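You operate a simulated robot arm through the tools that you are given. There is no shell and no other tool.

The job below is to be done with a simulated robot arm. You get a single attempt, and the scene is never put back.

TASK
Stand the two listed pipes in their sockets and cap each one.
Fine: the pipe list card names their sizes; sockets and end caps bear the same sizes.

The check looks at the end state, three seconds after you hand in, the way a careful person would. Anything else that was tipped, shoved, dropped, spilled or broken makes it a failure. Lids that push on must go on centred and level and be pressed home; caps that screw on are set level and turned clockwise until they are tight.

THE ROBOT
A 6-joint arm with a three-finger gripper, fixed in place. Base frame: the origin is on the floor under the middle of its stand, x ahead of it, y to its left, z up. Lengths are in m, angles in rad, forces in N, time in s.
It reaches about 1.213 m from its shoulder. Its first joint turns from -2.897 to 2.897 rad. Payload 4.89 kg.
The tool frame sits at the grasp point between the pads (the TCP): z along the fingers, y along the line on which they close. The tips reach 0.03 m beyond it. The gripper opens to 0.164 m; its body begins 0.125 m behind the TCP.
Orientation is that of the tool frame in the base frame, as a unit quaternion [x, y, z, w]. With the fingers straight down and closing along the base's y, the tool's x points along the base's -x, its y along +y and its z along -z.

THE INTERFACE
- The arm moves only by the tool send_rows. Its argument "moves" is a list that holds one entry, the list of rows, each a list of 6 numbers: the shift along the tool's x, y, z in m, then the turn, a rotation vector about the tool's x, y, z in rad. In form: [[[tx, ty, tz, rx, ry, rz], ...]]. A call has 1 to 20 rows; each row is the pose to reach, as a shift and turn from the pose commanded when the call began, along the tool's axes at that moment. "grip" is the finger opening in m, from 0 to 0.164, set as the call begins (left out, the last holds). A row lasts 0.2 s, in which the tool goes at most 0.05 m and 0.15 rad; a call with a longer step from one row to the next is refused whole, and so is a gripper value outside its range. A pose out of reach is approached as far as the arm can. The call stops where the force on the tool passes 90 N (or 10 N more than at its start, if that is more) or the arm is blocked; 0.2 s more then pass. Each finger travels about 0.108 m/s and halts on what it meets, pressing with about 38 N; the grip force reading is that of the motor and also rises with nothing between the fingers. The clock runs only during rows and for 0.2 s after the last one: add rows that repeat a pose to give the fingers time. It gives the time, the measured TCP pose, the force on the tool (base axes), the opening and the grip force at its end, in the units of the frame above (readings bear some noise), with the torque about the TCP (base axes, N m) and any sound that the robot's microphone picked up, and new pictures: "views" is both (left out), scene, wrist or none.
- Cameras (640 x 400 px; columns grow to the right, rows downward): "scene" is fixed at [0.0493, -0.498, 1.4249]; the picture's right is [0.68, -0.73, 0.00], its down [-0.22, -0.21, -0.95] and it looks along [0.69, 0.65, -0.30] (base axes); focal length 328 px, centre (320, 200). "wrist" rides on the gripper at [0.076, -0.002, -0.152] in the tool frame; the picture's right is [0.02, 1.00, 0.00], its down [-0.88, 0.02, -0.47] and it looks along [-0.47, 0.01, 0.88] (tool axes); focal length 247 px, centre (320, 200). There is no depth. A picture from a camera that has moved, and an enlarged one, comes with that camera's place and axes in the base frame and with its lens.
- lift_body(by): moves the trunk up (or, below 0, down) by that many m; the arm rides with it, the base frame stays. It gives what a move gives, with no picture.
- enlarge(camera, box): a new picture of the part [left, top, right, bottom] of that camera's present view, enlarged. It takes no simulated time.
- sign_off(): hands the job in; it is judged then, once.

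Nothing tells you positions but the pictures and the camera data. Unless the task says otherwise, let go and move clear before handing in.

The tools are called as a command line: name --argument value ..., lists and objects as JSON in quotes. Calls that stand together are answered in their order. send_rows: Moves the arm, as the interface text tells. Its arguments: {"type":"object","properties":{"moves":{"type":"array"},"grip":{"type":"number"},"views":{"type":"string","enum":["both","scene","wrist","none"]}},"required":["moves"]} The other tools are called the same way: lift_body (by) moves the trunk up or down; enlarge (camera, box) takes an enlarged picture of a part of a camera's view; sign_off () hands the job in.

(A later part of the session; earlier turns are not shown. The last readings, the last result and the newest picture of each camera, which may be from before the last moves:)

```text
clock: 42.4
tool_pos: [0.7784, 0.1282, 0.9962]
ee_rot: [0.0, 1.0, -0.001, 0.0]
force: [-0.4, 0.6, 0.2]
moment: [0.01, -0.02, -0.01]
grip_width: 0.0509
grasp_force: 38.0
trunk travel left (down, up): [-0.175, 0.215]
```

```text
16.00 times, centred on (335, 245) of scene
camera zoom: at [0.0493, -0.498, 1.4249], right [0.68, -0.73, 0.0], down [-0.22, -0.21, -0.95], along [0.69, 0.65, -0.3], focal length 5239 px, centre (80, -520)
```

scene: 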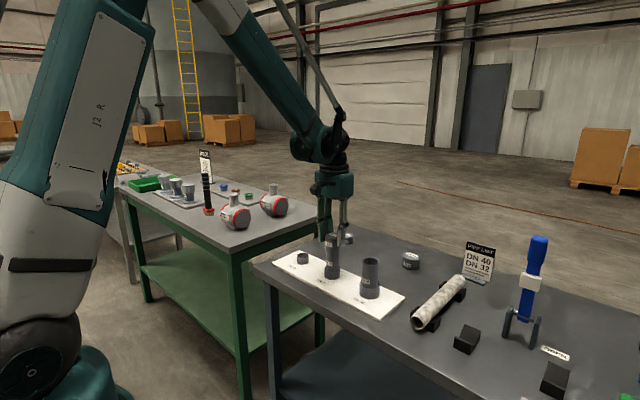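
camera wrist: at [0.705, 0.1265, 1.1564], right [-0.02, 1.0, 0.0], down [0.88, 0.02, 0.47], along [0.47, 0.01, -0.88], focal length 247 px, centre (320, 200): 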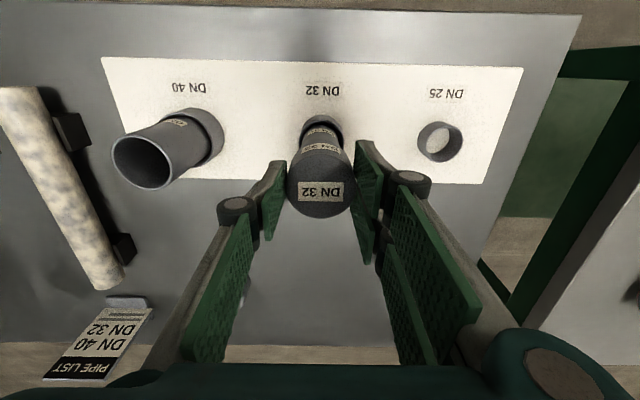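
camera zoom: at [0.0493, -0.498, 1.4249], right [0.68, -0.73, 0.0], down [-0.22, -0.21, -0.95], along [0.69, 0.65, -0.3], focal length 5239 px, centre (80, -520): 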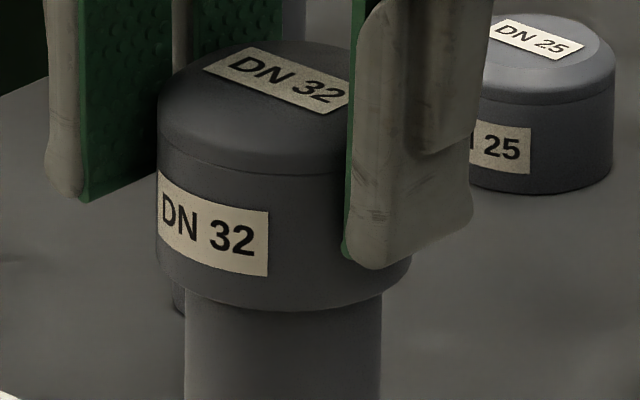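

send_rows --moves '[[[0, 0, 0.002, 0, 0, 0], [0, 0, 0.004, 0, 0, 0], [0, 0, 0.006, 0, 0, 0], [0, 0, 0.006, 0, 0, 0]]]' --grip 0.035 --views "none"

enlarge --camera "scene" --box '[320, 235, 350, 255]'

enlarge --camera "wrist" --box '[280, 110, 360, 170]'

```text
clock: 43.4
tool_pos: [0.7789, 0.1286, 0.9899]
ee_rot: [0.0, 1.0, 0.0, 0.0]
force: [-0.5, 0.4, -0.7]
moment: [0.01, 0.0, 0.0]
grip_width: 0.0508
grasp_force: 37.8
trunk travel left (down, up): [-0.175, 0.215]
```

```text
16.00 times, centred on (335, 245) of scene
camera zoom: at [0.0493, -0.498, 1.4249], right [0.68, -0.73, 0.0], down [-0.22, -0.21, -0.95], along [0.69, 0.65, -0.3], focal length 5239 px, centre (80, -520)
```

zoom: 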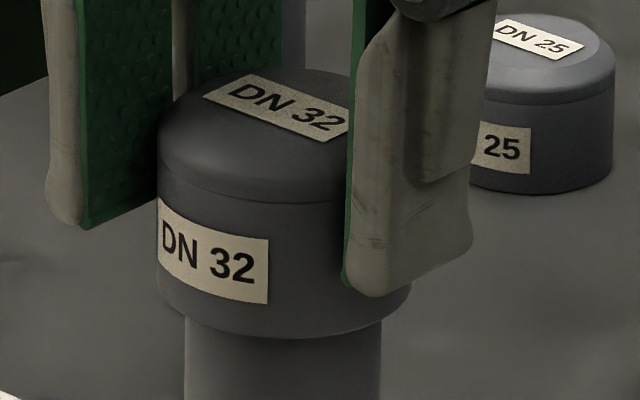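

```text
6.67 times, centred on (320, 140) of wrist
camera zoom: at [0.7036, 0.1269, 1.1419], right [-0.02, 1.0, 0.0], down [0.88, 0.02, 0.47], along [0.47, 0.01, -0.88], focal length 1646 px, centre (320, 600)
```

zoom: 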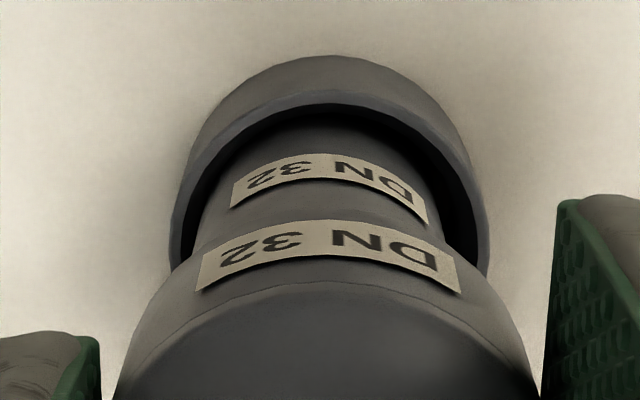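

Still no contact force, and by my estimate the cap skirt is now around the pipe end. I'll keep going in small steps.

send_rows --moves '[[[0, 0, 0.0015, 0, 0, 0], [0, 0, 0.003, 0, 0, 0], [0, 0, 0.0045, 0, 0, 0], [0, 0, 0.006, 0, 0, 0], [0, 0, 0.006, 0, 0, 0]]]' --grip 0.035 --views "none"

enlarge --camera "scene" --box '[320, 235, 350, 255]'

```text
clock: 44.6
tool_pos: [0.7793, 0.1293, 0.9831]
ee_rot: [0.0, 1.0, 0.0, 0.0]
force: [-0.1, -0.2, -0.1]
moment: [0.04, 0.0, -0.03]
grip_width: 0.0508
grasp_force: 37.7
trunk travel left (down, up): [-0.175, 0.215]
```

```text
16.00 times, centred on (335, 245) of scene
camera zoom: at [0.0493, -0.498, 1.4249], right [0.68, -0.73, 0.0], down [-0.22, -0.21, -0.95], along [0.69, 0.65, -0.3], focal length 5239 px, centre (80, -520)
```

zoom: 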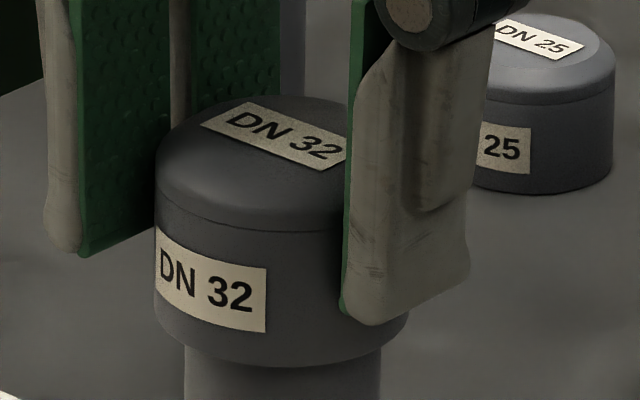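

send_rows --moves '[[[0, 0, 0.0015, 0, 0, 0], [0, 0, 0.003, 0, 0, 0], [0, 0, 0.0045, 0, 0, 0], [0, 0, 0.0045, 0, 0, 0]]]' --grip 0.035 --views "none"

enlarge --camera "scene" --box '[315, 235, 355, 285]'

```text
clock: 45.6
tool_pos: [0.7787, 0.1291, 0.9777]
ee_rot: [0.0, 1.0, 0.0, 0.0]
force: [-0.2, -0.3, -0.6]
moment: [-0.03, 0.03, -0.04]
grip_width: 0.0509
grasp_force: 38.1
trunk travel left (down, up): [-0.175, 0.215]
```

```text
8.00 times, centred on (335, 260) of scene
camera zoom: at [0.0493, -0.498, 1.4249], right [0.68, -0.73, 0.0], down [-0.22, -0.21, -0.95], along [0.69, 0.65, -0.3], focal length 2620 px, centre (200, -280)
```

zoom: 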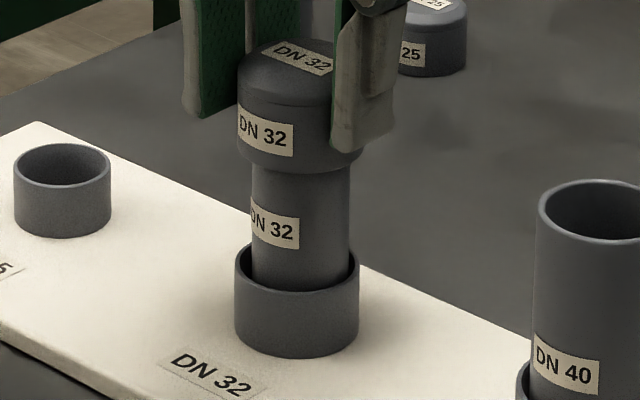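

The cap is sliding on cleanly, centred and level. I'll continue to the stop.

send_rows --moves '[[[0, 0, 0.001, 0, 0, 0], [0, 0, 0.002, 0, 0, 0], [0, 0, 0.003, 0, 0, 0], [0, 0, 0.004, 0, 0, 0], [0, 0, 0.004, 0, 0, 0]]]' --grip 0.035 --views "none"

enlarge --camera "scene" --box '[320, 235, 350, 255]'

```text
clock: 46.8
tool_pos: [0.7794, 0.1274, 0.9753]
ee_rot: [0.0, 1.0, 0.0, -0.001]
force: [0.4, -0.4, -1.7]
moment: [-0.02, 0.0, 0.01]
grip_width: 0.0509
grasp_force: 38.0
trunk travel left (down, up): [-0.175, 0.215]
```

```text
16.00 times, centred on (335, 245) of scene
camera zoom: at [0.0493, -0.498, 1.4249], right [0.68, -0.73, 0.0], down [-0.22, -0.21, -0.95], along [0.69, 0.65, -0.3], focal length 5239 px, centre (80, -520)
```

zoom: 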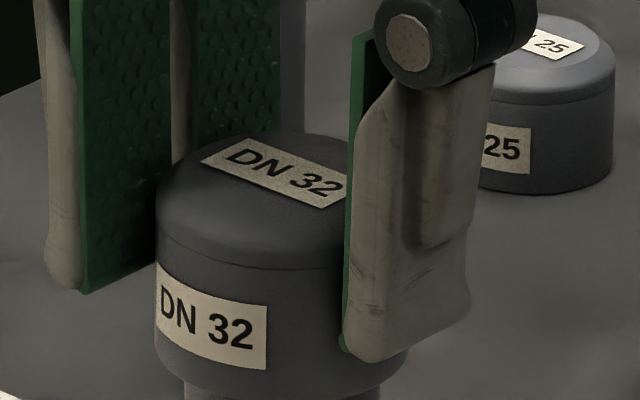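

send_rows --moves '[[[0, 0, 0.001, 0, 0, 0], [0, 0, 0.002, 0, 0, 0], [0, 0, 0.003, 0, 0, 0], [0, 0, 0.003, 0, 0, 0]]]' --grip 0.035 --views "none"

enlarge --camera "wrist" --box '[250, 110, 390, 250]'

enlarge --camera "scene" --box '[315, 235, 355, 285]'

```text
clock: 47.8
tool_pos: [0.7796, 0.1281, 0.9733]
ee_rot: [0.0, 1.0, 0.0, 0.0]
force: [2.1, -1.3, 26.6]
moment: [-0.19, -0.1, -0.01]
grip_width: 0.0511
grasp_force: 37.9
trunk travel left (down, up): [-0.175, 0.215]
```

```text
2.86 times, centred on (320, 180) of wrist
camera zoom: at [0.7025, 0.1265, 1.1255], right [-0.02, 1.0, 0.0], down [0.88, 0.02, 0.47], along [0.47, 0.01, -0.88], focal length 706 px, centre (320, 257)
```

zoom: 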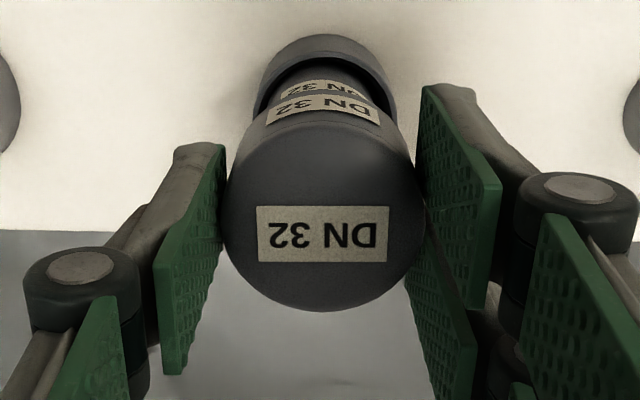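

```text
8.00 times, centred on (335, 260) of scene
camera zoom: at [0.0493, -0.498, 1.4249], right [0.68, -0.73, 0.0], down [-0.22, -0.21, -0.95], along [0.69, 0.65, -0.3], focal length 2620 px, centre (200, -280)
```

zoom: 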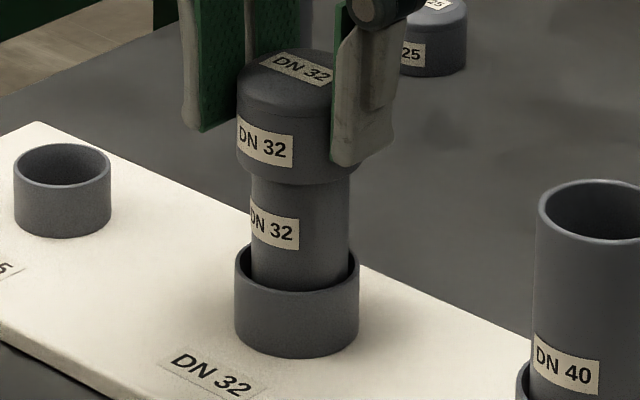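

Resistance of 27 N has appeared with about 24 mm of overlap, so this is the stop or the press-fit. I'll press a little harder while it is still held level and watch for movement or a click.

send_rows --moves '[[[0, 0, 0.001, 0, 0, 0], [0, 0, 0.002, 0, 0, 0], [0, 0, 0.003, 0, 0, 0], [0, 0, 0.003, 0, 0, 0]]]' --grip 0.035 --views "none"

enlarge --camera "wrist" --box '[250, 110, 390, 250]'

enlarge --camera "scene" --box '[315, 235, 355, 285]'

```text
clock: 48.8
tool_pos: [0.7791, 0.1279, 0.9708]
ee_rot: [0.001, 1.0, 0.001, 0.0]
force: [1.1, -1.1, 27.0]
moment: [-0.11, -0.02, -0.06]
grip_width: 0.0508
grasp_force: 38.2
trunk travel left (down, up): [-0.175, 0.215]
```

```text
2.86 times, centred on (320, 180) of wrist
camera zoom: at [0.7026, 0.1266, 1.1223], right [-0.02, 1.0, 0.0], down [0.88, 0.02, 0.47], along [0.47, 0.01, -0.88], focal length 706 px, centre (320, 257)
```

zoom: 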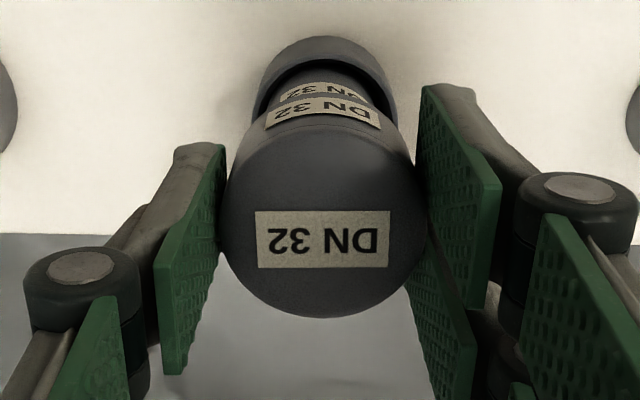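

```text
8.00 times, centred on (335, 260) of scene
camera zoom: at [0.0493, -0.498, 1.4249], right [0.68, -0.73, 0.0], down [-0.22, -0.21, -0.95], along [0.69, 0.65, -0.3], focal length 2620 px, centre (200, -280)
```

zoom: 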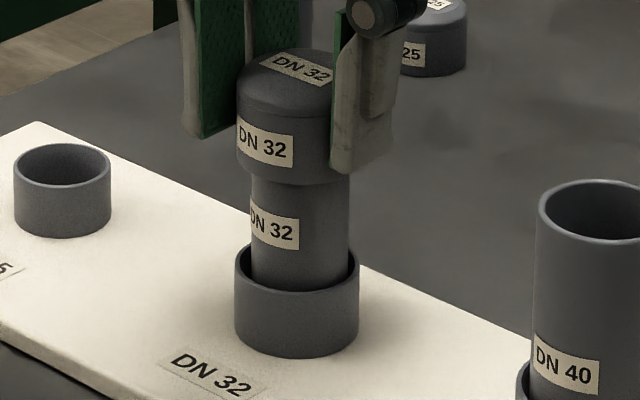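

The fingers slipped along the cap at 27 N while the cap stayed put, so it sits on a firm stop, level. I'll let go, rise, close the fingers and press straight down on its top to be sure it's home.

send_rows --moves '[[[0, 0, 0, 0, 0, 0], [0, 0, 0, 0, 0, 0], [0, 0, 0, 0, 0, 0]]]' --grip 0.085 --views "none"

send_rows --moves '[[[0, 0, -0.03, 0, 0, 0], [0, 0, -0.06, 0, 0, 0], [0, 0, -0.09, 0, 0, 0], [0, 0, -0.09, 0, 0, 0]]]' --grip 0.085

enlarge --camera "scene" --box '[315, 235, 355, 285]'

enlarge --camera "wrist" --box '[270, 90, 370, 200]'

```text
clock: 49.6
tool_pos: [0.779, 0.1282, 0.9692]
ee_rot: [0.0, 1.0, 0.0, 0.0]
force: [-0.4, 0.5, 0.9]
moment: [0.03, -0.03, 0.0]
grip_width: 0.0849
grasp_force: 0.0
trunk travel left (down, up): [-0.175, 0.215]
```

```text
clock: 50.6
tool_pos: [0.7805, 0.1283, 1.0597]
ee_rot: [0.0, 1.0, -0.001, 0.0]
force: [-0.6, -0.6, -0.1]
moment: [0.02, -0.09, 0.0]
grip_width: 0.0848
grasp_force: 0.0
trunk travel left (down, up): [-0.175, 0.215]
camera wrist: at [0.7032, 0.1271, 1.2121], right [-0.02, 1.0, 0.0], down [0.88, 0.02, 0.47], along [0.47, 0.01, -0.88], focal length 247 px, centre (320, 200)
```

scene: 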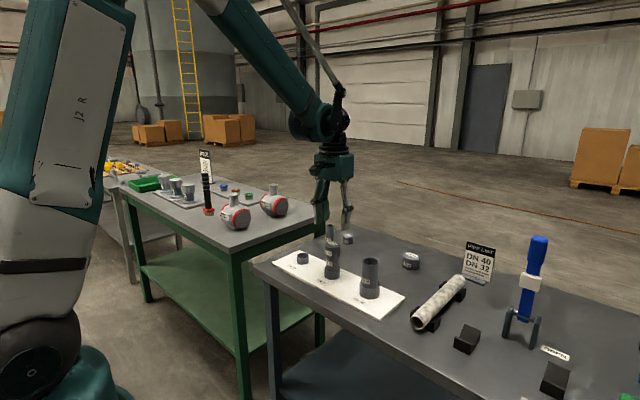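
wrist: 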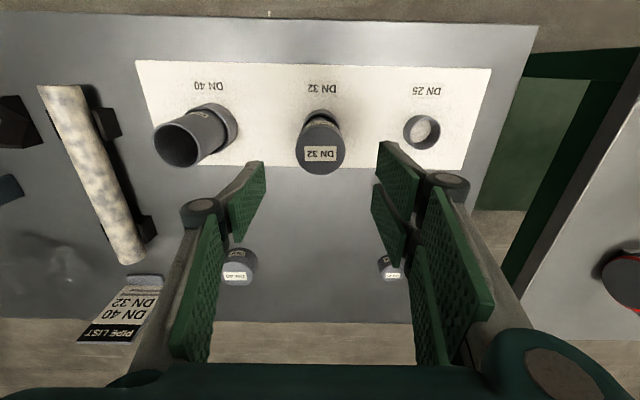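

```text
8.00 times, centred on (335, 260) of scene
camera zoom: at [0.0493, -0.498, 1.4249], right [0.68, -0.73, 0.0], down [-0.22, -0.21, -0.95], along [0.69, 0.65, -0.3], focal length 2620 px, centre (200, -280)
```

zoom: 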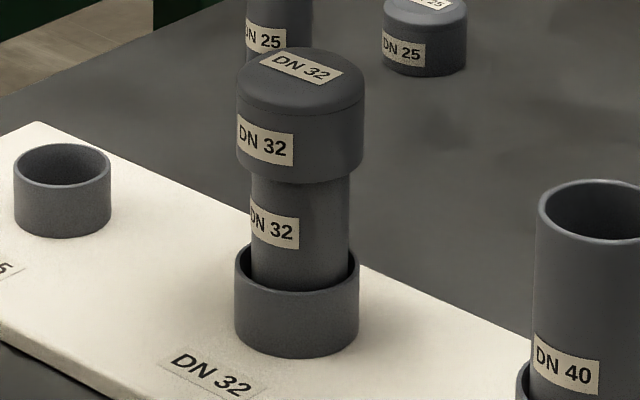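

```text
3.64 times, centred on (320, 145) of wrist
camera zoom: at [0.7032, 0.1271, 1.2121], right [-0.02, 1.0, 0.0], down [0.88, 0.02, 0.47], along [0.47, 0.01, -0.88], focal length 898 px, centre (320, 400)
```

zoom: 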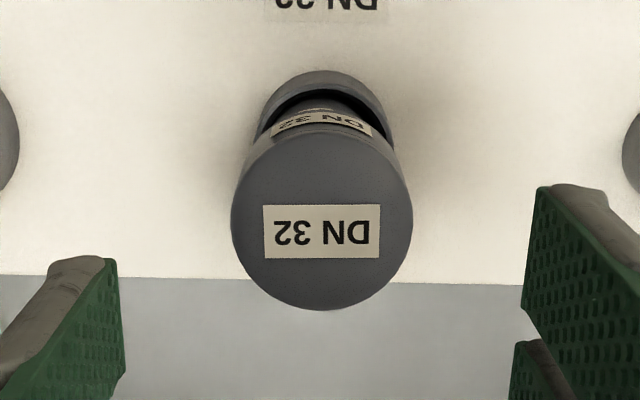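

The cap is level and centred, though it looks about 1 mm higher after release. I'll close the fingers and press straight down on its top.

send_rows --moves '[[[0, 0, 0, 0, 0, 0], [0, 0, 0, 0, 0, 0], [0, 0, 0, 0, 0, 0], [0, 0, 0.02, 0, 0, 0], [0, 0, 0.04, 0, 0, 0], [0, 0, 0.05, 0, 0, 0], [0, 0, 0.05, 0, 0, 0]]]' --grip 0.0

enlarge --camera "scene" --box '[310, 220, 360, 280]'

enlarge --camera "wrist" --box '[250, 110, 390, 250]'

```text
clock: 52.2
tool_pos: [0.7791, 0.1275, 1.0099]
ee_rot: [0.0, 1.0, 0.0, 0.0]
force: [0.3, -0.5, 0.3]
moment: [0.02, 0.07, -0.01]
grip_width: 0.0
grasp_force: 38.5
trunk travel left (down, up): [-0.175, 0.215]
camera wrist: at [0.7033, 0.1265, 1.1614], right [-0.02, 1.0, 0.0], down [0.88, 0.02, 0.47], along [0.47, 0.01, -0.88], focal length 247 px, centre (320, 200)
```

scene: 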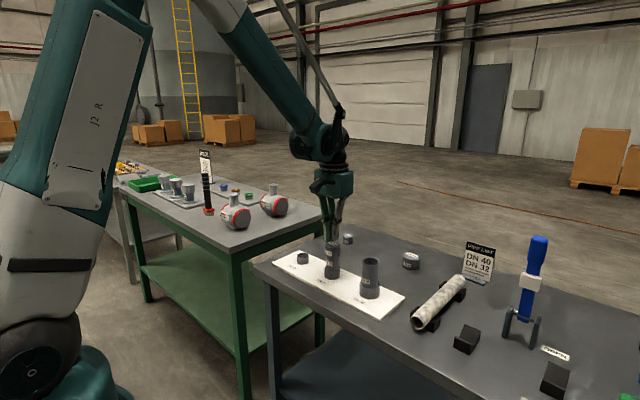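
wrist: 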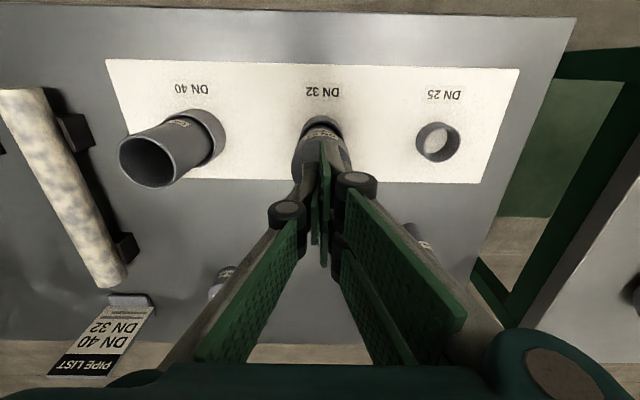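

```text
6.67 times, centred on (335, 250) of scene
camera zoom: at [0.0493, -0.498, 1.4249], right [0.68, -0.73, 0.0], down [-0.22, -0.21, -0.95], along [0.69, 0.65, -0.3], focal length 2183 px, centre (220, -133)
```

zoom: 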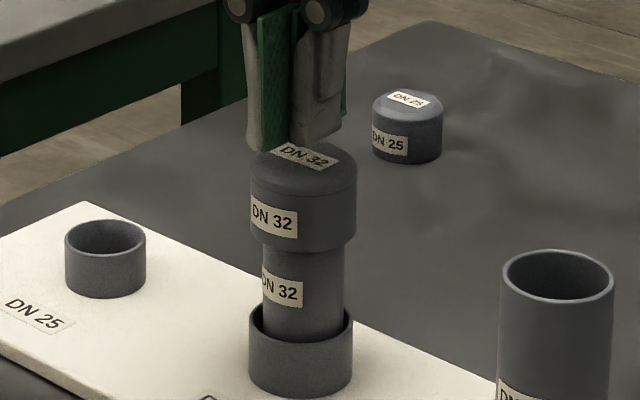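

```text
2.86 times, centred on (320, 180) of wrist
camera zoom: at [0.7033, 0.1265, 1.1614], right [-0.02, 1.0, 0.0], down [0.88, 0.02, 0.47], along [0.47, 0.01, -0.88], focal length 706 px, centre (320, 257)
```

zoom: 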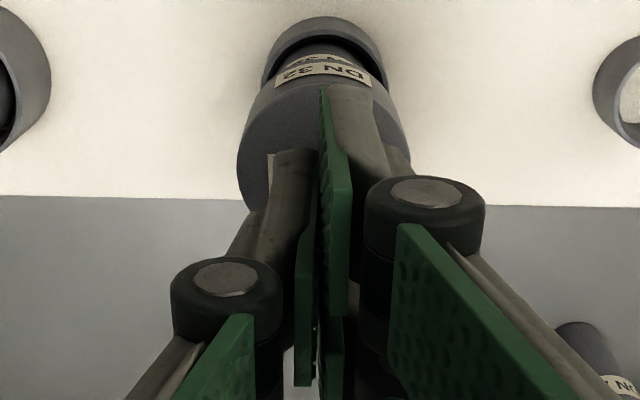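

The closed fingertips are centred above the cap. I'll press down in small steps.

send_rows --moves '[[[0, 0, 0.002, 0, 0, 0], [0, 0, 0.004, 0, 0, 0], [0, 0, 0.006, 0, 0, 0], [0, 0, 0.008, 0, 0, 0], [0, 0, 0.01, 0, 0, 0]]]' --grip 0.0 --views "none"

```text
clock: 53.4
tool_pos: [0.7787, 0.1289, 0.9992]
ee_rot: [0.0, 1.0, 0.001, 0.0]
force: [0.8, 0.4, -0.6]
moment: [0.02, -0.01, 0.01]
grip_width: 0.0001
grasp_force: 38.0
trunk travel left (down, up): [-0.175, 0.215]
```

send_rows --moves '[[[0, 0, 0.001, 0, 0, 0], [0, 0, 0.002, 0, 0, 0], [0, 0, 0.003, 0, 0, 0], [0, 0, 0.004, 0, 0, 0], [0, 0, 0.005, 0, 0, 0]]]' --grip 0.0 --views "none"

enlarge --camera "scene" --box '[310, 220, 360, 280]'

```text
clock: 54.6
tool_pos: [0.7792, 0.1282, 0.9953]
ee_rot: [0.0, 1.0, -0.001, 0.001]
force: [2.1, 0.5, 36.5]
moment: [0.03, -0.08, 0.02]
grip_width: 0.0064
grasp_force: 37.7
trunk travel left (down, up): [-0.175, 0.215]
```

```text
6.67 times, centred on (335, 250) of scene
camera zoom: at [0.0493, -0.498, 1.4249], right [0.68, -0.73, 0.0], down [-0.22, -0.21, -0.95], along [0.69, 0.65, -0.3], focal length 2183 px, centre (220, -133)
```

zoom: 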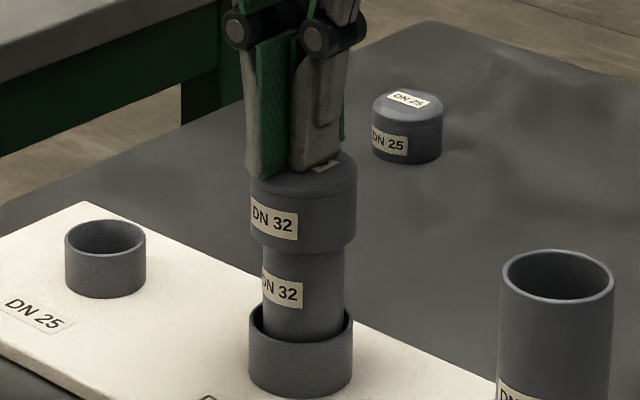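

send_rows --moves '[[[0, 0, 0.001, 0, 0, 0], [0, 0, 0.002, 0, 0, 0], [0, 0, 0.003, 0, 0, 0], [0, 0, 0.003, 0, 0, 0]]]' --grip 0.0 --views "none"

enlarge --camera "scene" --box '[310, 220, 360, 280]'

```text
clock: 55.5
tool_pos: [0.778, 0.1275, 0.9957]
ee_rot: [0.0, 1.0, 0.0, 0.002]
force: [1.7, 0.5, 64.0]
moment: [0.05, -0.23, 0.0]
grip_width: 0.0062
grasp_force: 37.5
trunk travel left (down, up): [-0.175, 0.215]
stopped in row 4: the force on the tool passed its limit at 92 N (the readings are from after the stop); the commanded pose is now the measured one
```

```text
6.67 times, centred on (335, 250) of scene
camera zoom: at [0.0493, -0.498, 1.4249], right [0.68, -0.73, 0.0], down [-0.22, -0.21, -0.95], along [0.69, 0.65, -0.3], focal length 2183 px, centre (220, -133)
```

zoom: 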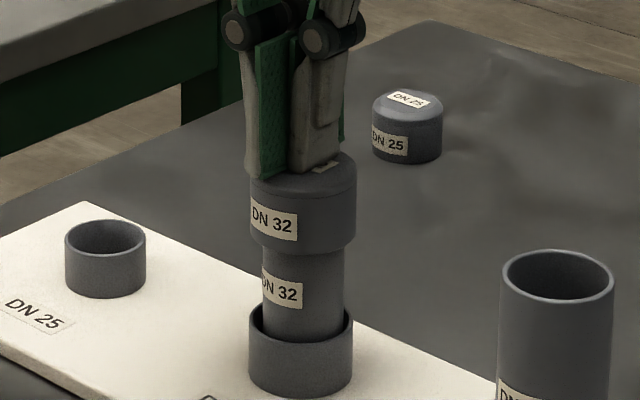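

The push reached 92 N with no further movement, so the cap is fully home. I'll rise clear and check it.

send_rows --moves '[[[0, 0, -0.01, 0, 0, 0], [0, 0, -0.04, 0, 0, 0], [0, 0, -0.07, 0, 0, 0], [0, 0, -0.07, 0, 0, 0]]]' --grip 0.0 --views "scene"

enlarge --camera "scene" --box '[310, 220, 360, 280]'

enlarge --camera "scene" --box '[315, 235, 355, 285]'

```text
clock: 56.5
tool_pos: [0.7794, 0.1283, 1.0621]
ee_rot: [0.0, 1.0, 0.0, 0.0]
force: [-0.4, 0.2, -0.3]
moment: [-0.01, -0.01, 0.03]
grip_width: 0.0001
grasp_force: 37.5
trunk travel left (down, up): [-0.175, 0.215]
```

scene: 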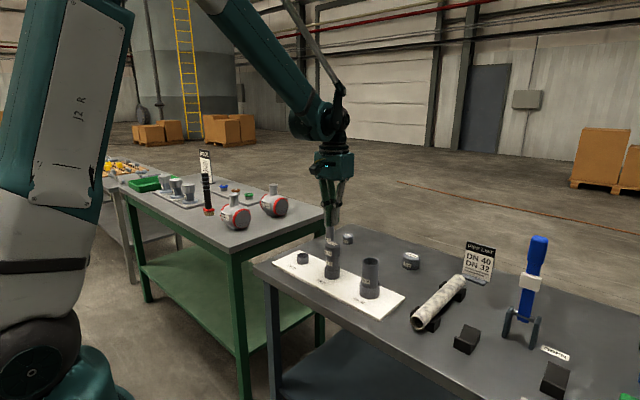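

```text
6.67 times, centred on (335, 250) of scene
camera zoom: at [0.0493, -0.498, 1.4249], right [0.68, -0.73, 0.0], down [-0.22, -0.21, -0.95], along [0.69, 0.65, -0.3], focal length 2183 px, centre (220, -133)
```

zoom: 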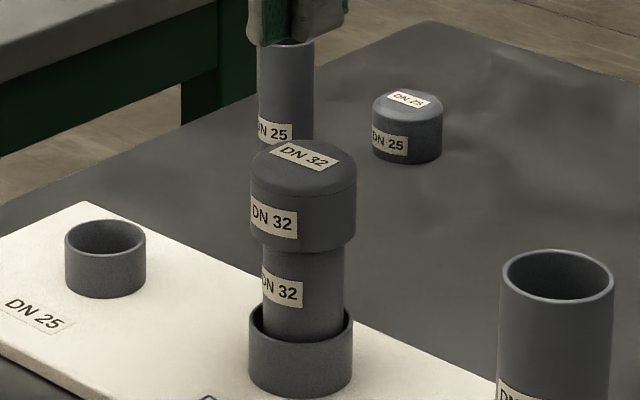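

```text
8.00 times, centred on (335, 260) of scene
camera zoom: at [0.0493, -0.498, 1.4249], right [0.68, -0.73, 0.0], down [-0.22, -0.21, -0.95], along [0.69, 0.65, -0.3], focal length 2620 px, centre (200, -280)
```

zoom: 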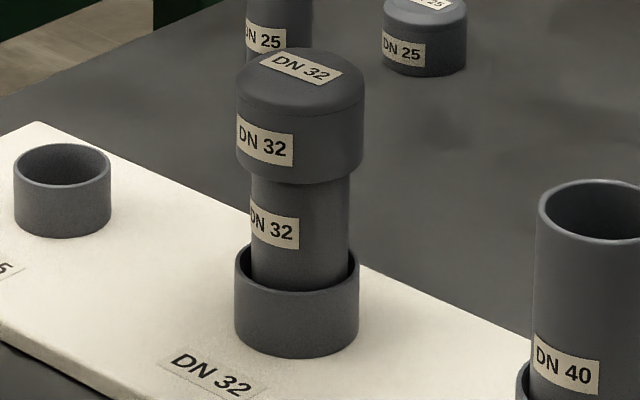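

The DN 32 cap sits level and home. Next is the DN 40 cap at about (1.04, -0.019), so I'll open and hover above it.

send_rows --moves '[[[0, 0, 0, 0, 0, 0], [-0.0371, -0.0211, 0, 0, 0, 0], [-0.0743, -0.0423, 0, 0, 0, 0], [-0.1114, -0.0634, 0, 0, 0, 0], [-0.1486, -0.0846, 0, 0, 0, 0], [-0.1857, -0.1057, 0, 0, 0, 0], [-0.2229, -0.1269, 0, 0, 0, 0], [-0.26, -0.148, 0, 0, 0, 0], [-0.26, -0.148, 0.045, 0, 0, 0], [-0.26, -0.148, 0.09, 0, 0, 0], [-0.26, -0.148, 0.09, 0, 0, 0]]]' --grip 0.095

enlarge --camera "wrist" --box '[250, 90, 390, 230]'

enlarge --camera "scene" --box '[350, 230, 430, 300]'

```text
clock: 58.9
tool_pos: [1.0398, -0.0204, 0.9731]
ee_rot: [-0.001, 1.0, 0.001, 0.0]
force: [-0.2, 0.3, -0.2]
moment: [-0.02, 0.05, 0.02]
grip_width: 0.0949
grasp_force: 0.0
trunk travel left (down, up): [-0.175, 0.215]
camera wrist: at [0.963, -0.0213, 1.1254], right [-0.02, 1.0, 0.0], down [0.88, 0.02, 0.47], along [0.47, 0.01, -0.88], focal length 247 px, centre (320, 200)
```

scene: 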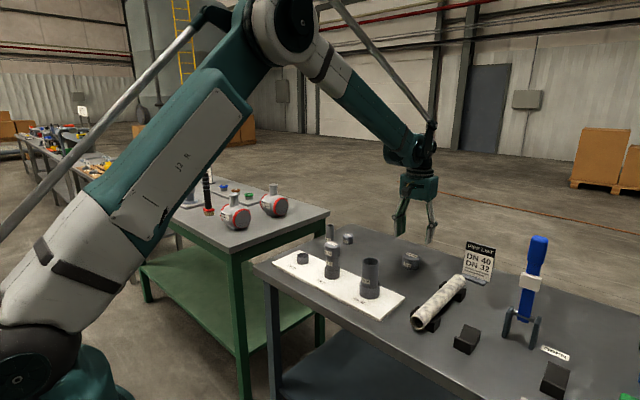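
wrist: 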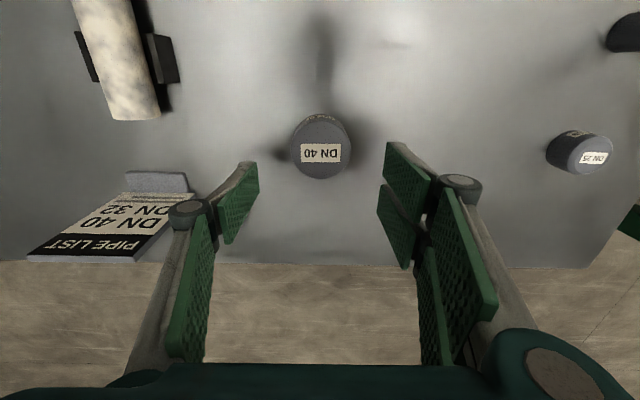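

```text
2.86 times, centred on (320, 160) of wrist
camera zoom: at [0.963, -0.0213, 1.1254], right [-0.02, 1.0, 0.0], down [0.88, 0.02, 0.47], along [0.47, 0.01, -0.88], focal length 706 px, centre (320, 314)
```

zoom: 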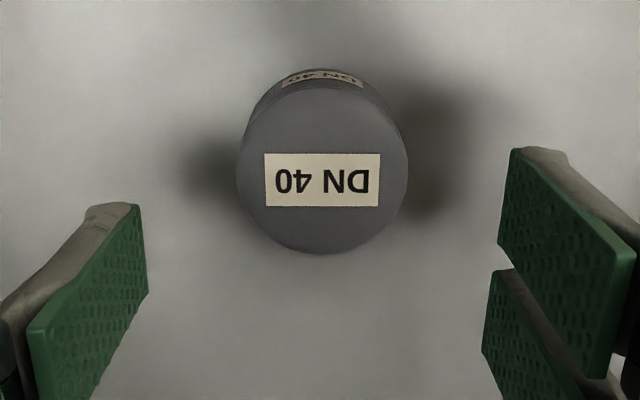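

```text
5.71 times, centred on (390, 265) of scene
camera zoom: at [0.0493, -0.498, 1.4249], right [0.68, -0.73, 0.0], down [-0.22, -0.21, -0.95], along [0.69, 0.65, -0.3], focal length 1871 px, centre (-80, -171)
```

zoom: 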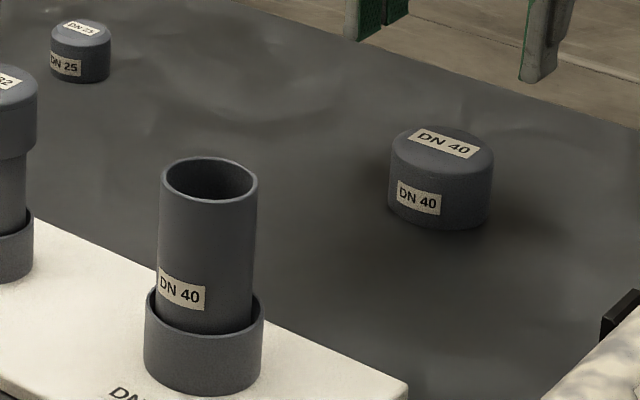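

The DN 40 cap is nearly centred under the gripper, around (1.0375, -0.019). I'll descend around it and check before closing.

send_rows --moves '[[[0.0006, 0.0, 0, 0, 0, 0], [0.0006, 0.0, 0.035, 0, 0, 0], [0.0006, 0, 0.065, 0, 0, 0], [0.0006, 0, 0.083, 0, 0, 0], [0.0006, 0, 0.09, 0, 0, 0], [0.0006, 0, 0.09, 0, 0, 0]]]' --grip 0.095

enlarge --camera "wrist" --box '[250, 130, 390, 270]'

enlarge --camera "scene" --box '[370, 220, 450, 290]'

```text
clock: 60.3
tool_pos: [1.0393, -0.0195, 0.8811]
ee_rot: [0.0, 1.0, 0.0, 0.0]
force: [-0.9, 0.4, -0.2]
moment: [0.0, 0.05, 0.03]
grip_width: 0.0951
grasp_force: 0.1
trunk travel left (down, up): [-0.175, 0.215]
camera wrist: at [0.9627, -0.0213, 1.0347], right [-0.02, 1.0, 0.0], down [0.88, 0.02, 0.47], along [0.47, 0.01, -0.88], focal length 247 px, centre (320, 200)
```

scene: 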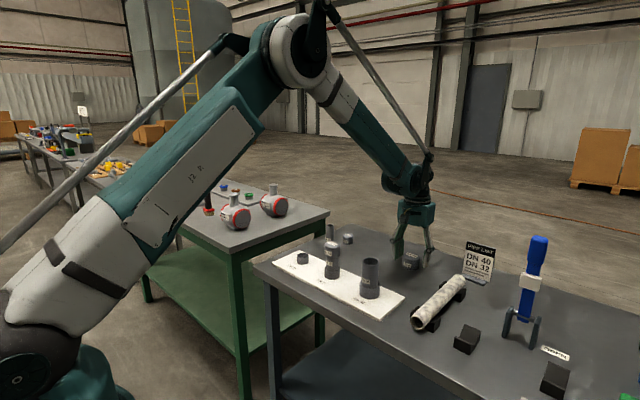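
wrist: 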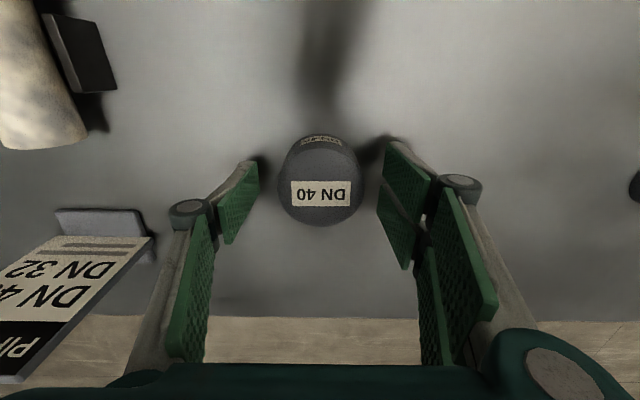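

```text
2.86 times, centred on (320, 200) of wrist
camera zoom: at [0.9627, -0.0213, 1.0347], right [-0.02, 1.0, 0.0], down [0.88, 0.02, 0.47], along [0.47, 0.01, -0.88], focal length 706 px, centre (320, 200)
```

zoom: 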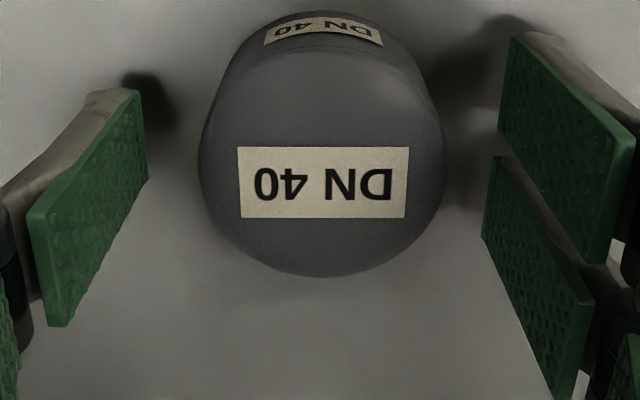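

```text
5.71 times, centred on (410, 255) of scene
camera zoom: at [0.0493, -0.498, 1.4249], right [0.68, -0.73, 0.0], down [-0.22, -0.21, -0.95], along [0.69, 0.65, -0.3], focal length 1871 px, centre (-194, -114)
```

zoom: 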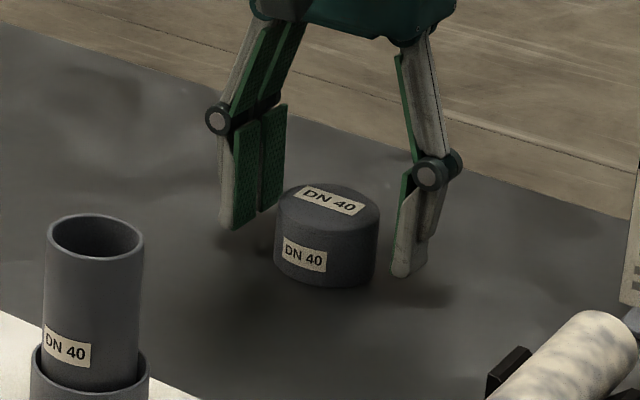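

The cap is centred in y and about 1.5 mm behind the tool in x. I'll adjust and then close on it.

send_rows --moves '[[[0.0015, 0, 0, 0, 0, 0], [0.0015, 0, 0, 0, 0, 0], [0.0015, 0, 0, 0, 0, 0]]]' --grip 0.095 --views "none"

send_rows --moves '[[[0, 0, 0, 0, 0, 0], [0, 0, 0, 0, 0, 0], [0, 0, 0, 0, 0, 0], [0, 0, 0, 0, 0, 0], [0, 0, 0, 0, 0, 0]]]' --grip 0.042 --views "wrist"

enlarge --camera "wrist" --box '[250, 130, 390, 270]'

enlarge --camera "scene" --box '[370, 220, 450, 290]'

```text
clock: 61.1
tool_pos: [1.037, -0.019, 0.8828]
ee_rot: [0.001, 1.0, 0.0, 0.0]
force: [0.2, 0.0, -0.1]
moment: [0.01, 0.02, 0.04]
grip_width: 0.0949
grasp_force: 0.1
trunk travel left (down, up): [-0.175, 0.215]
```

```text
clock: 62.3
tool_pos: [1.0379, -0.0195, 0.8827]
ee_rot: [0.0, 1.0, 0.0, 0.0]
force: [0.1, -0.5, -0.2]
moment: [-0.05, -0.03, 0.03]
grip_width: 0.062
grasp_force: 38.0
trunk travel left (down, up): [-0.175, 0.215]
camera wrist: at [0.9614, -0.0211, 1.0349], right [-0.02, 1.0, 0.0], down [0.88, 0.02, 0.47], along [0.47, 0.01, -0.88], focal length 247 px, centre (320, 200)
```

wrist: 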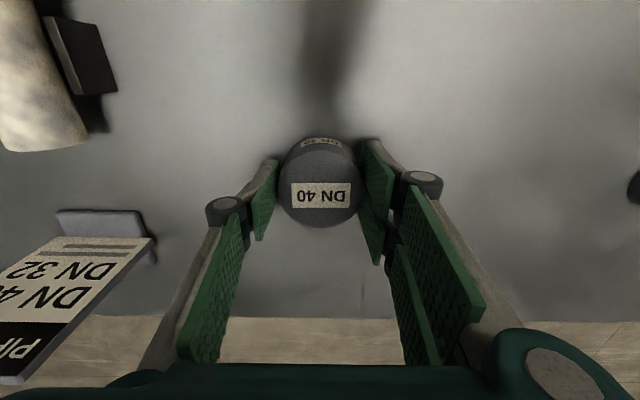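

```text
2.86 times, centred on (320, 200) of wrist
camera zoom: at [0.9614, -0.0211, 1.0349], right [-0.02, 1.0, 0.0], down [0.88, 0.02, 0.47], along [0.47, 0.01, -0.88], focal length 706 px, centre (320, 200)
```

zoom: 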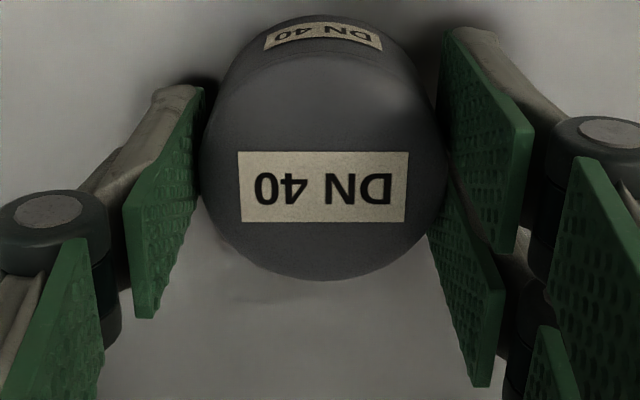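

```text
5.71 times, centred on (410, 255) of scene
camera zoom: at [0.0493, -0.498, 1.4249], right [0.68, -0.73, 0.0], down [-0.22, -0.21, -0.95], along [0.69, 0.65, -0.3], focal length 1871 px, centre (-194, -114)
```

zoom: 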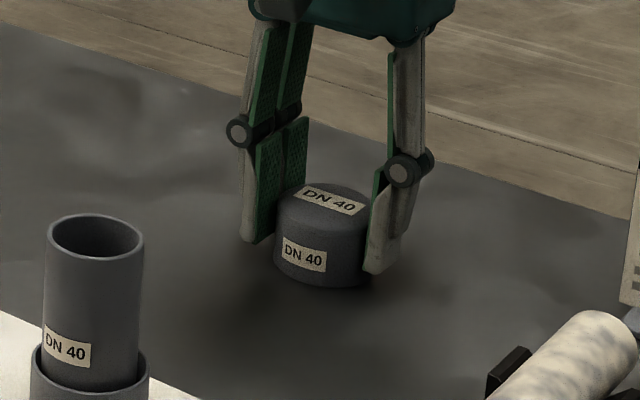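

The DN 40 cap is in the grip at 0.062. I'll lift it and carry it over the DN 40 pipe.

send_rows --moves '[[[0, 0, -0.02, 0, 0, 0], [0, 0, -0.06, 0, 0, 0], [0, 0, -0.1, 0, 0, 0], [0, 0, -0.15, 0, 0, 0], [0.04, 0, -0.15, 0, 0, 0], [0.08, 0, -0.15, 0, 0, 0], [0.12, 0, -0.15, 0, 0, 0], [0.16, 0, -0.15, 0, 0, 0], [0.2, -0.0005, -0.15, 0, 0, 0], [0.24, -0.0005, -0.15, 0, 0, 0], [0.2594, -0.0005, -0.15, 0, 0, 0], [0.2594, -0.0005, -0.125, 0, 0, 0], [0.2594, -0.0005, -0.125, 0, 0, 0]]]' --grip 0.042

enlarge --camera "wrist" --box '[280, 100, 360, 160]'

enlarge --camera "scene" --box '[350, 240, 390, 270]'

```text
clock: 65.1
tool_pos: [0.7781, -0.0202, 1.0071]
ee_rot: [0.0, 1.0, 0.0, 0.0]
force: [-0.1, -0.3, -2.0]
moment: [0.01, -0.03, 0.01]
grip_width: 0.062
grasp_force: 38.4
trunk travel left (down, up): [-0.175, 0.215]
camera wrist: at [0.7021, -0.0216, 1.1598], right [-0.02, 1.0, 0.0], down [0.88, 0.02, 0.47], along [0.47, 0.01, -0.88], focal length 247 px, centre (320, 200)
```

scene: 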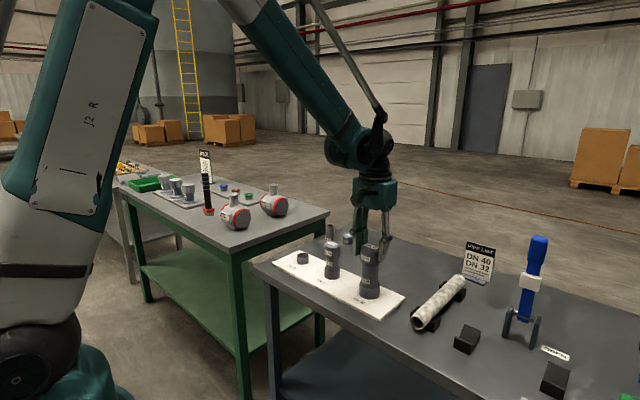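
wrist: 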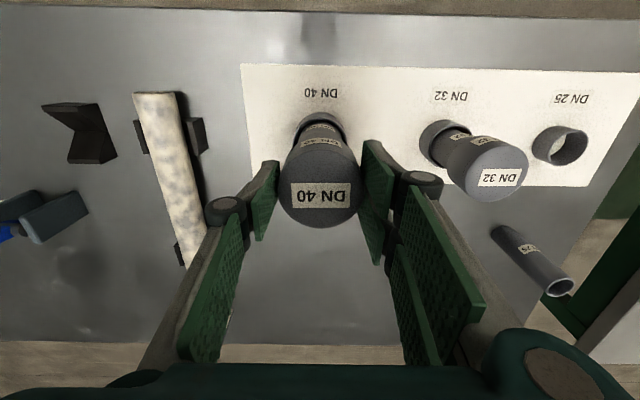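

```text
6.67 times, centred on (320, 130) of wrist
camera zoom: at [0.7021, -0.0216, 1.1598], right [-0.02, 1.0, 0.0], down [0.88, 0.02, 0.47], along [0.47, 0.01, -0.88], focal length 1646 px, centre (320, 667)
```

zoom: 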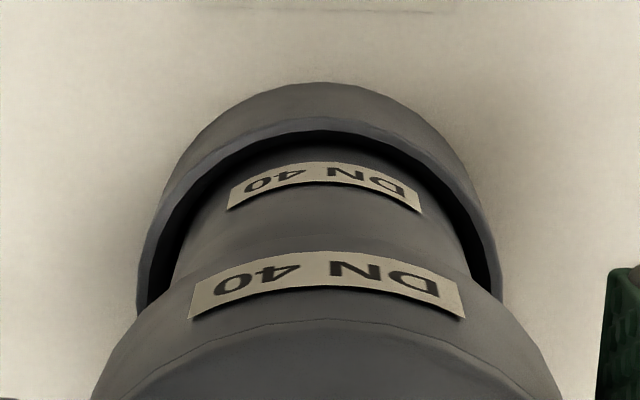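

```text
13.33 times, centred on (370, 255) of scene
camera zoom: at [0.0493, -0.498, 1.4249], right [0.68, -0.73, 0.0], down [-0.22, -0.21, -0.95], along [0.69, 0.65, -0.3], focal length 4366 px, centre (-347, -533)
```

zoom: 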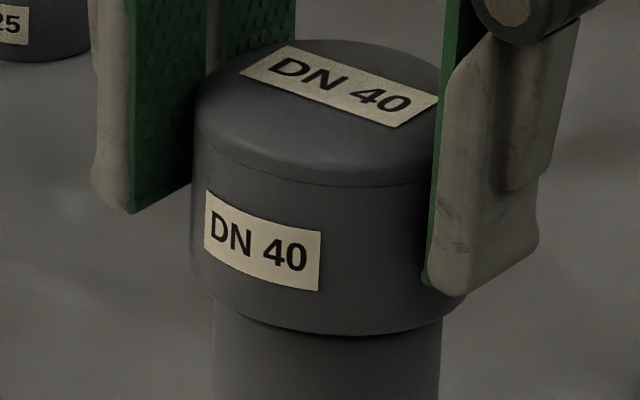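

The cap is aligned with the DN 40 pipe in both views to within about 0.3 mm. I'll lower it in steps.

send_rows --moves '[[[0, 0, 0.003, 0, 0, 0], [0, 0, 0.006, 0, 0, 0], [0, 0, 0.008, 0, 0, 0], [0, 0, 0.01, 0, 0, 0], [0, 0, 0.012, 0, 0, 0], [0, 0, 0.012, 0, 0, 0]]]' --grip 0.042 --views "none"

enlarge --camera "scene" --box '[350, 240, 390, 270]'

enlarge --camera "wrist" --box '[280, 100, 360, 160]'

```text
clock: 66.5
tool_pos: [0.7786, -0.0197, 0.9938]
ee_rot: [0.0, 1.0, 0.0, 0.0]
force: [-0.2, 0.0, -0.8]
moment: [0.02, 0.02, 0.0]
grip_width: 0.062
grasp_force: 38.5
trunk travel left (down, up): [-0.175, 0.215]
```

```text
13.33 times, centred on (370, 255) of scene
camera zoom: at [0.0493, -0.498, 1.4249], right [0.68, -0.73, 0.0], down [-0.22, -0.21, -0.95], along [0.69, 0.65, -0.3], focal length 4366 px, centre (-347, -533)
```

zoom: 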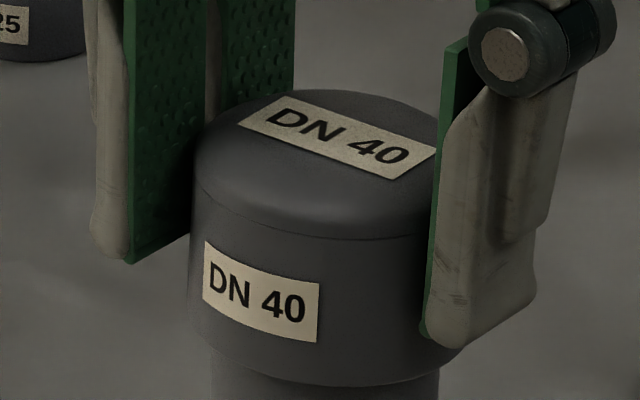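

```text
6.67 times, centred on (320, 130) of wrist
camera zoom: at [0.702, -0.0219, 1.1478], right [-0.02, 1.0, 0.0], down [0.88, 0.02, 0.47], along [0.47, 0.01, -0.88], focal length 1646 px, centre (320, 667)
```

zoom: 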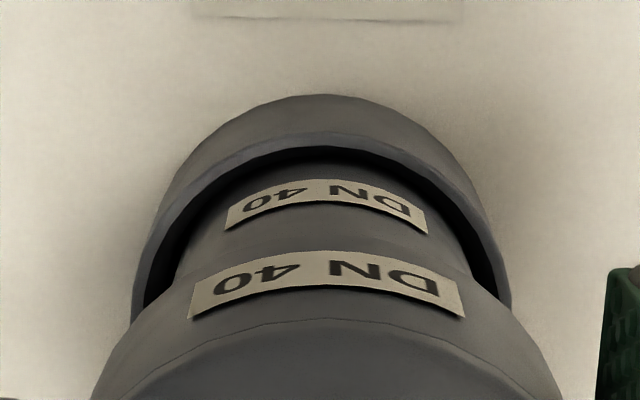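

send_rows --moves '[[[0, 0, 0.0015, 0, 0, 0], [0, 0, 0.003, 0, 0, 0], [0, 0, 0.0045, 0, 0, 0], [0, 0, 0.006, 0, 0, 0], [0, 0, 0.006, 0, 0, 0]]]' --grip 0.042 --views "none"

enlarge --camera "scene" --box '[345, 235, 395, 300]'

```text
clock: 67.7
tool_pos: [0.7791, -0.0204, 0.9901]
ee_rot: [0.0, 1.0, 0.0, 0.0]
force: [-0.3, 0.4, -0.9]
moment: [0.0, -0.03, -0.03]
grip_width: 0.0619
grasp_force: 38.5
trunk travel left (down, up): [-0.175, 0.215]
```

```text
6.15 times, centred on (370, 268) of scene
camera zoom: at [0.0493, -0.498, 1.4249], right [0.68, -0.73, 0.0], down [-0.22, -0.21, -0.95], along [0.69, 0.65, -0.3], focal length 2015 px, centre (12, -215)
```

zoom: 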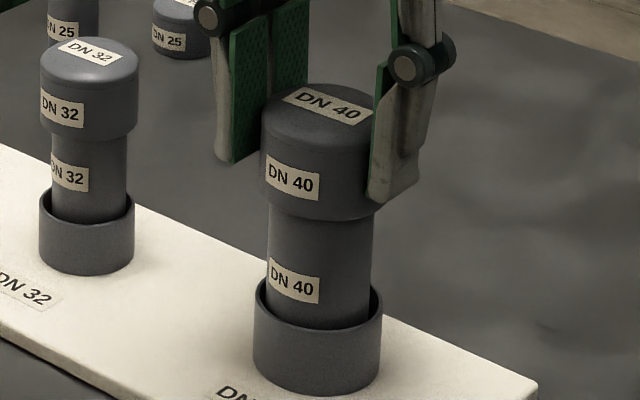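

The skirt is over the pipe and no force shows yet. Continuing down.

send_rows --moves '[[[0, 0, 0.002, 0, 0, 0], [0, 0, 0.004, 0, 0, 0], [0, 0, 0.006, 0, 0, 0], [0, 0, 0.008, 0, 0, 0], [0, 0, 0.01, 0, 0, 0], [0, 0, 0.01, 0, 0, 0]]]' --grip 0.042 --views "none"

enlarge --camera "scene" --box '[345, 235, 395, 300]'

```text
clock: 69.1
tool_pos: [0.7778, -0.0194, 0.9796]
ee_rot: [0.0, 1.0, -0.001, 0.0]
force: [0.6, -0.6, -2.7]
moment: [-0.01, -0.01, 0.0]
grip_width: 0.0619
grasp_force: 38.2
trunk travel left (down, up): [-0.175, 0.215]
```

```text
6.15 times, centred on (370, 268) of scene
camera zoom: at [0.0493, -0.498, 1.4249], right [0.68, -0.73, 0.0], down [-0.22, -0.21, -0.95], along [0.69, 0.65, -0.3], focal length 2015 px, centre (12, -215)
```

zoom: 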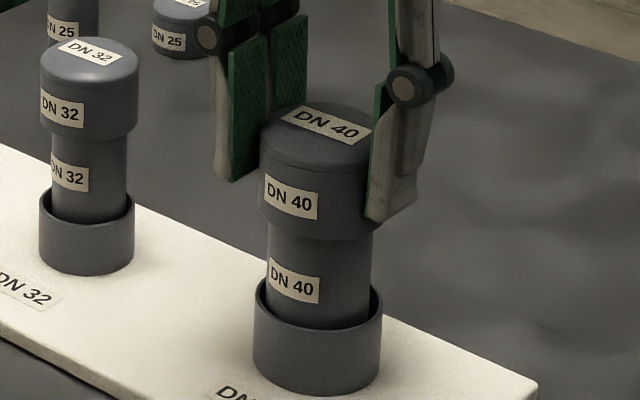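

send_rows --moves '[[[0, 0, 0.001, 0, 0, 0], [0, 0, 0.002, 0, 0, 0], [0, 0, 0.003, 0, 0, 0], [0, 0, 0.004, 0, 0, 0], [0, 0, 0.005, 0, 0, 0]]]' --grip 0.042 --views "none"

enlarge --camera "scene" --box '[345, 235, 395, 300]'

```text
clock: 70.3
tool_pos: [0.7778, -0.0206, 0.9739]
ee_rot: [0.0, 1.0, 0.0, 0.0]
force: [-0.5, 0.2, -2.0]
moment: [0.01, 0.0, 0.01]
grip_width: 0.0619
grasp_force: 38.2
trunk travel left (down, up): [-0.175, 0.215]
```

```text
6.15 times, centred on (370, 268) of scene
camera zoom: at [0.0493, -0.498, 1.4249], right [0.68, -0.73, 0.0], down [-0.22, -0.21, -0.95], along [0.69, 0.65, -0.3], focal length 2015 px, centre (12, -215)
```

zoom: 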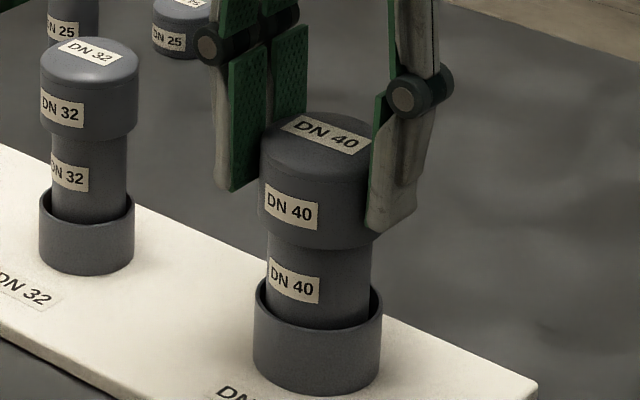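

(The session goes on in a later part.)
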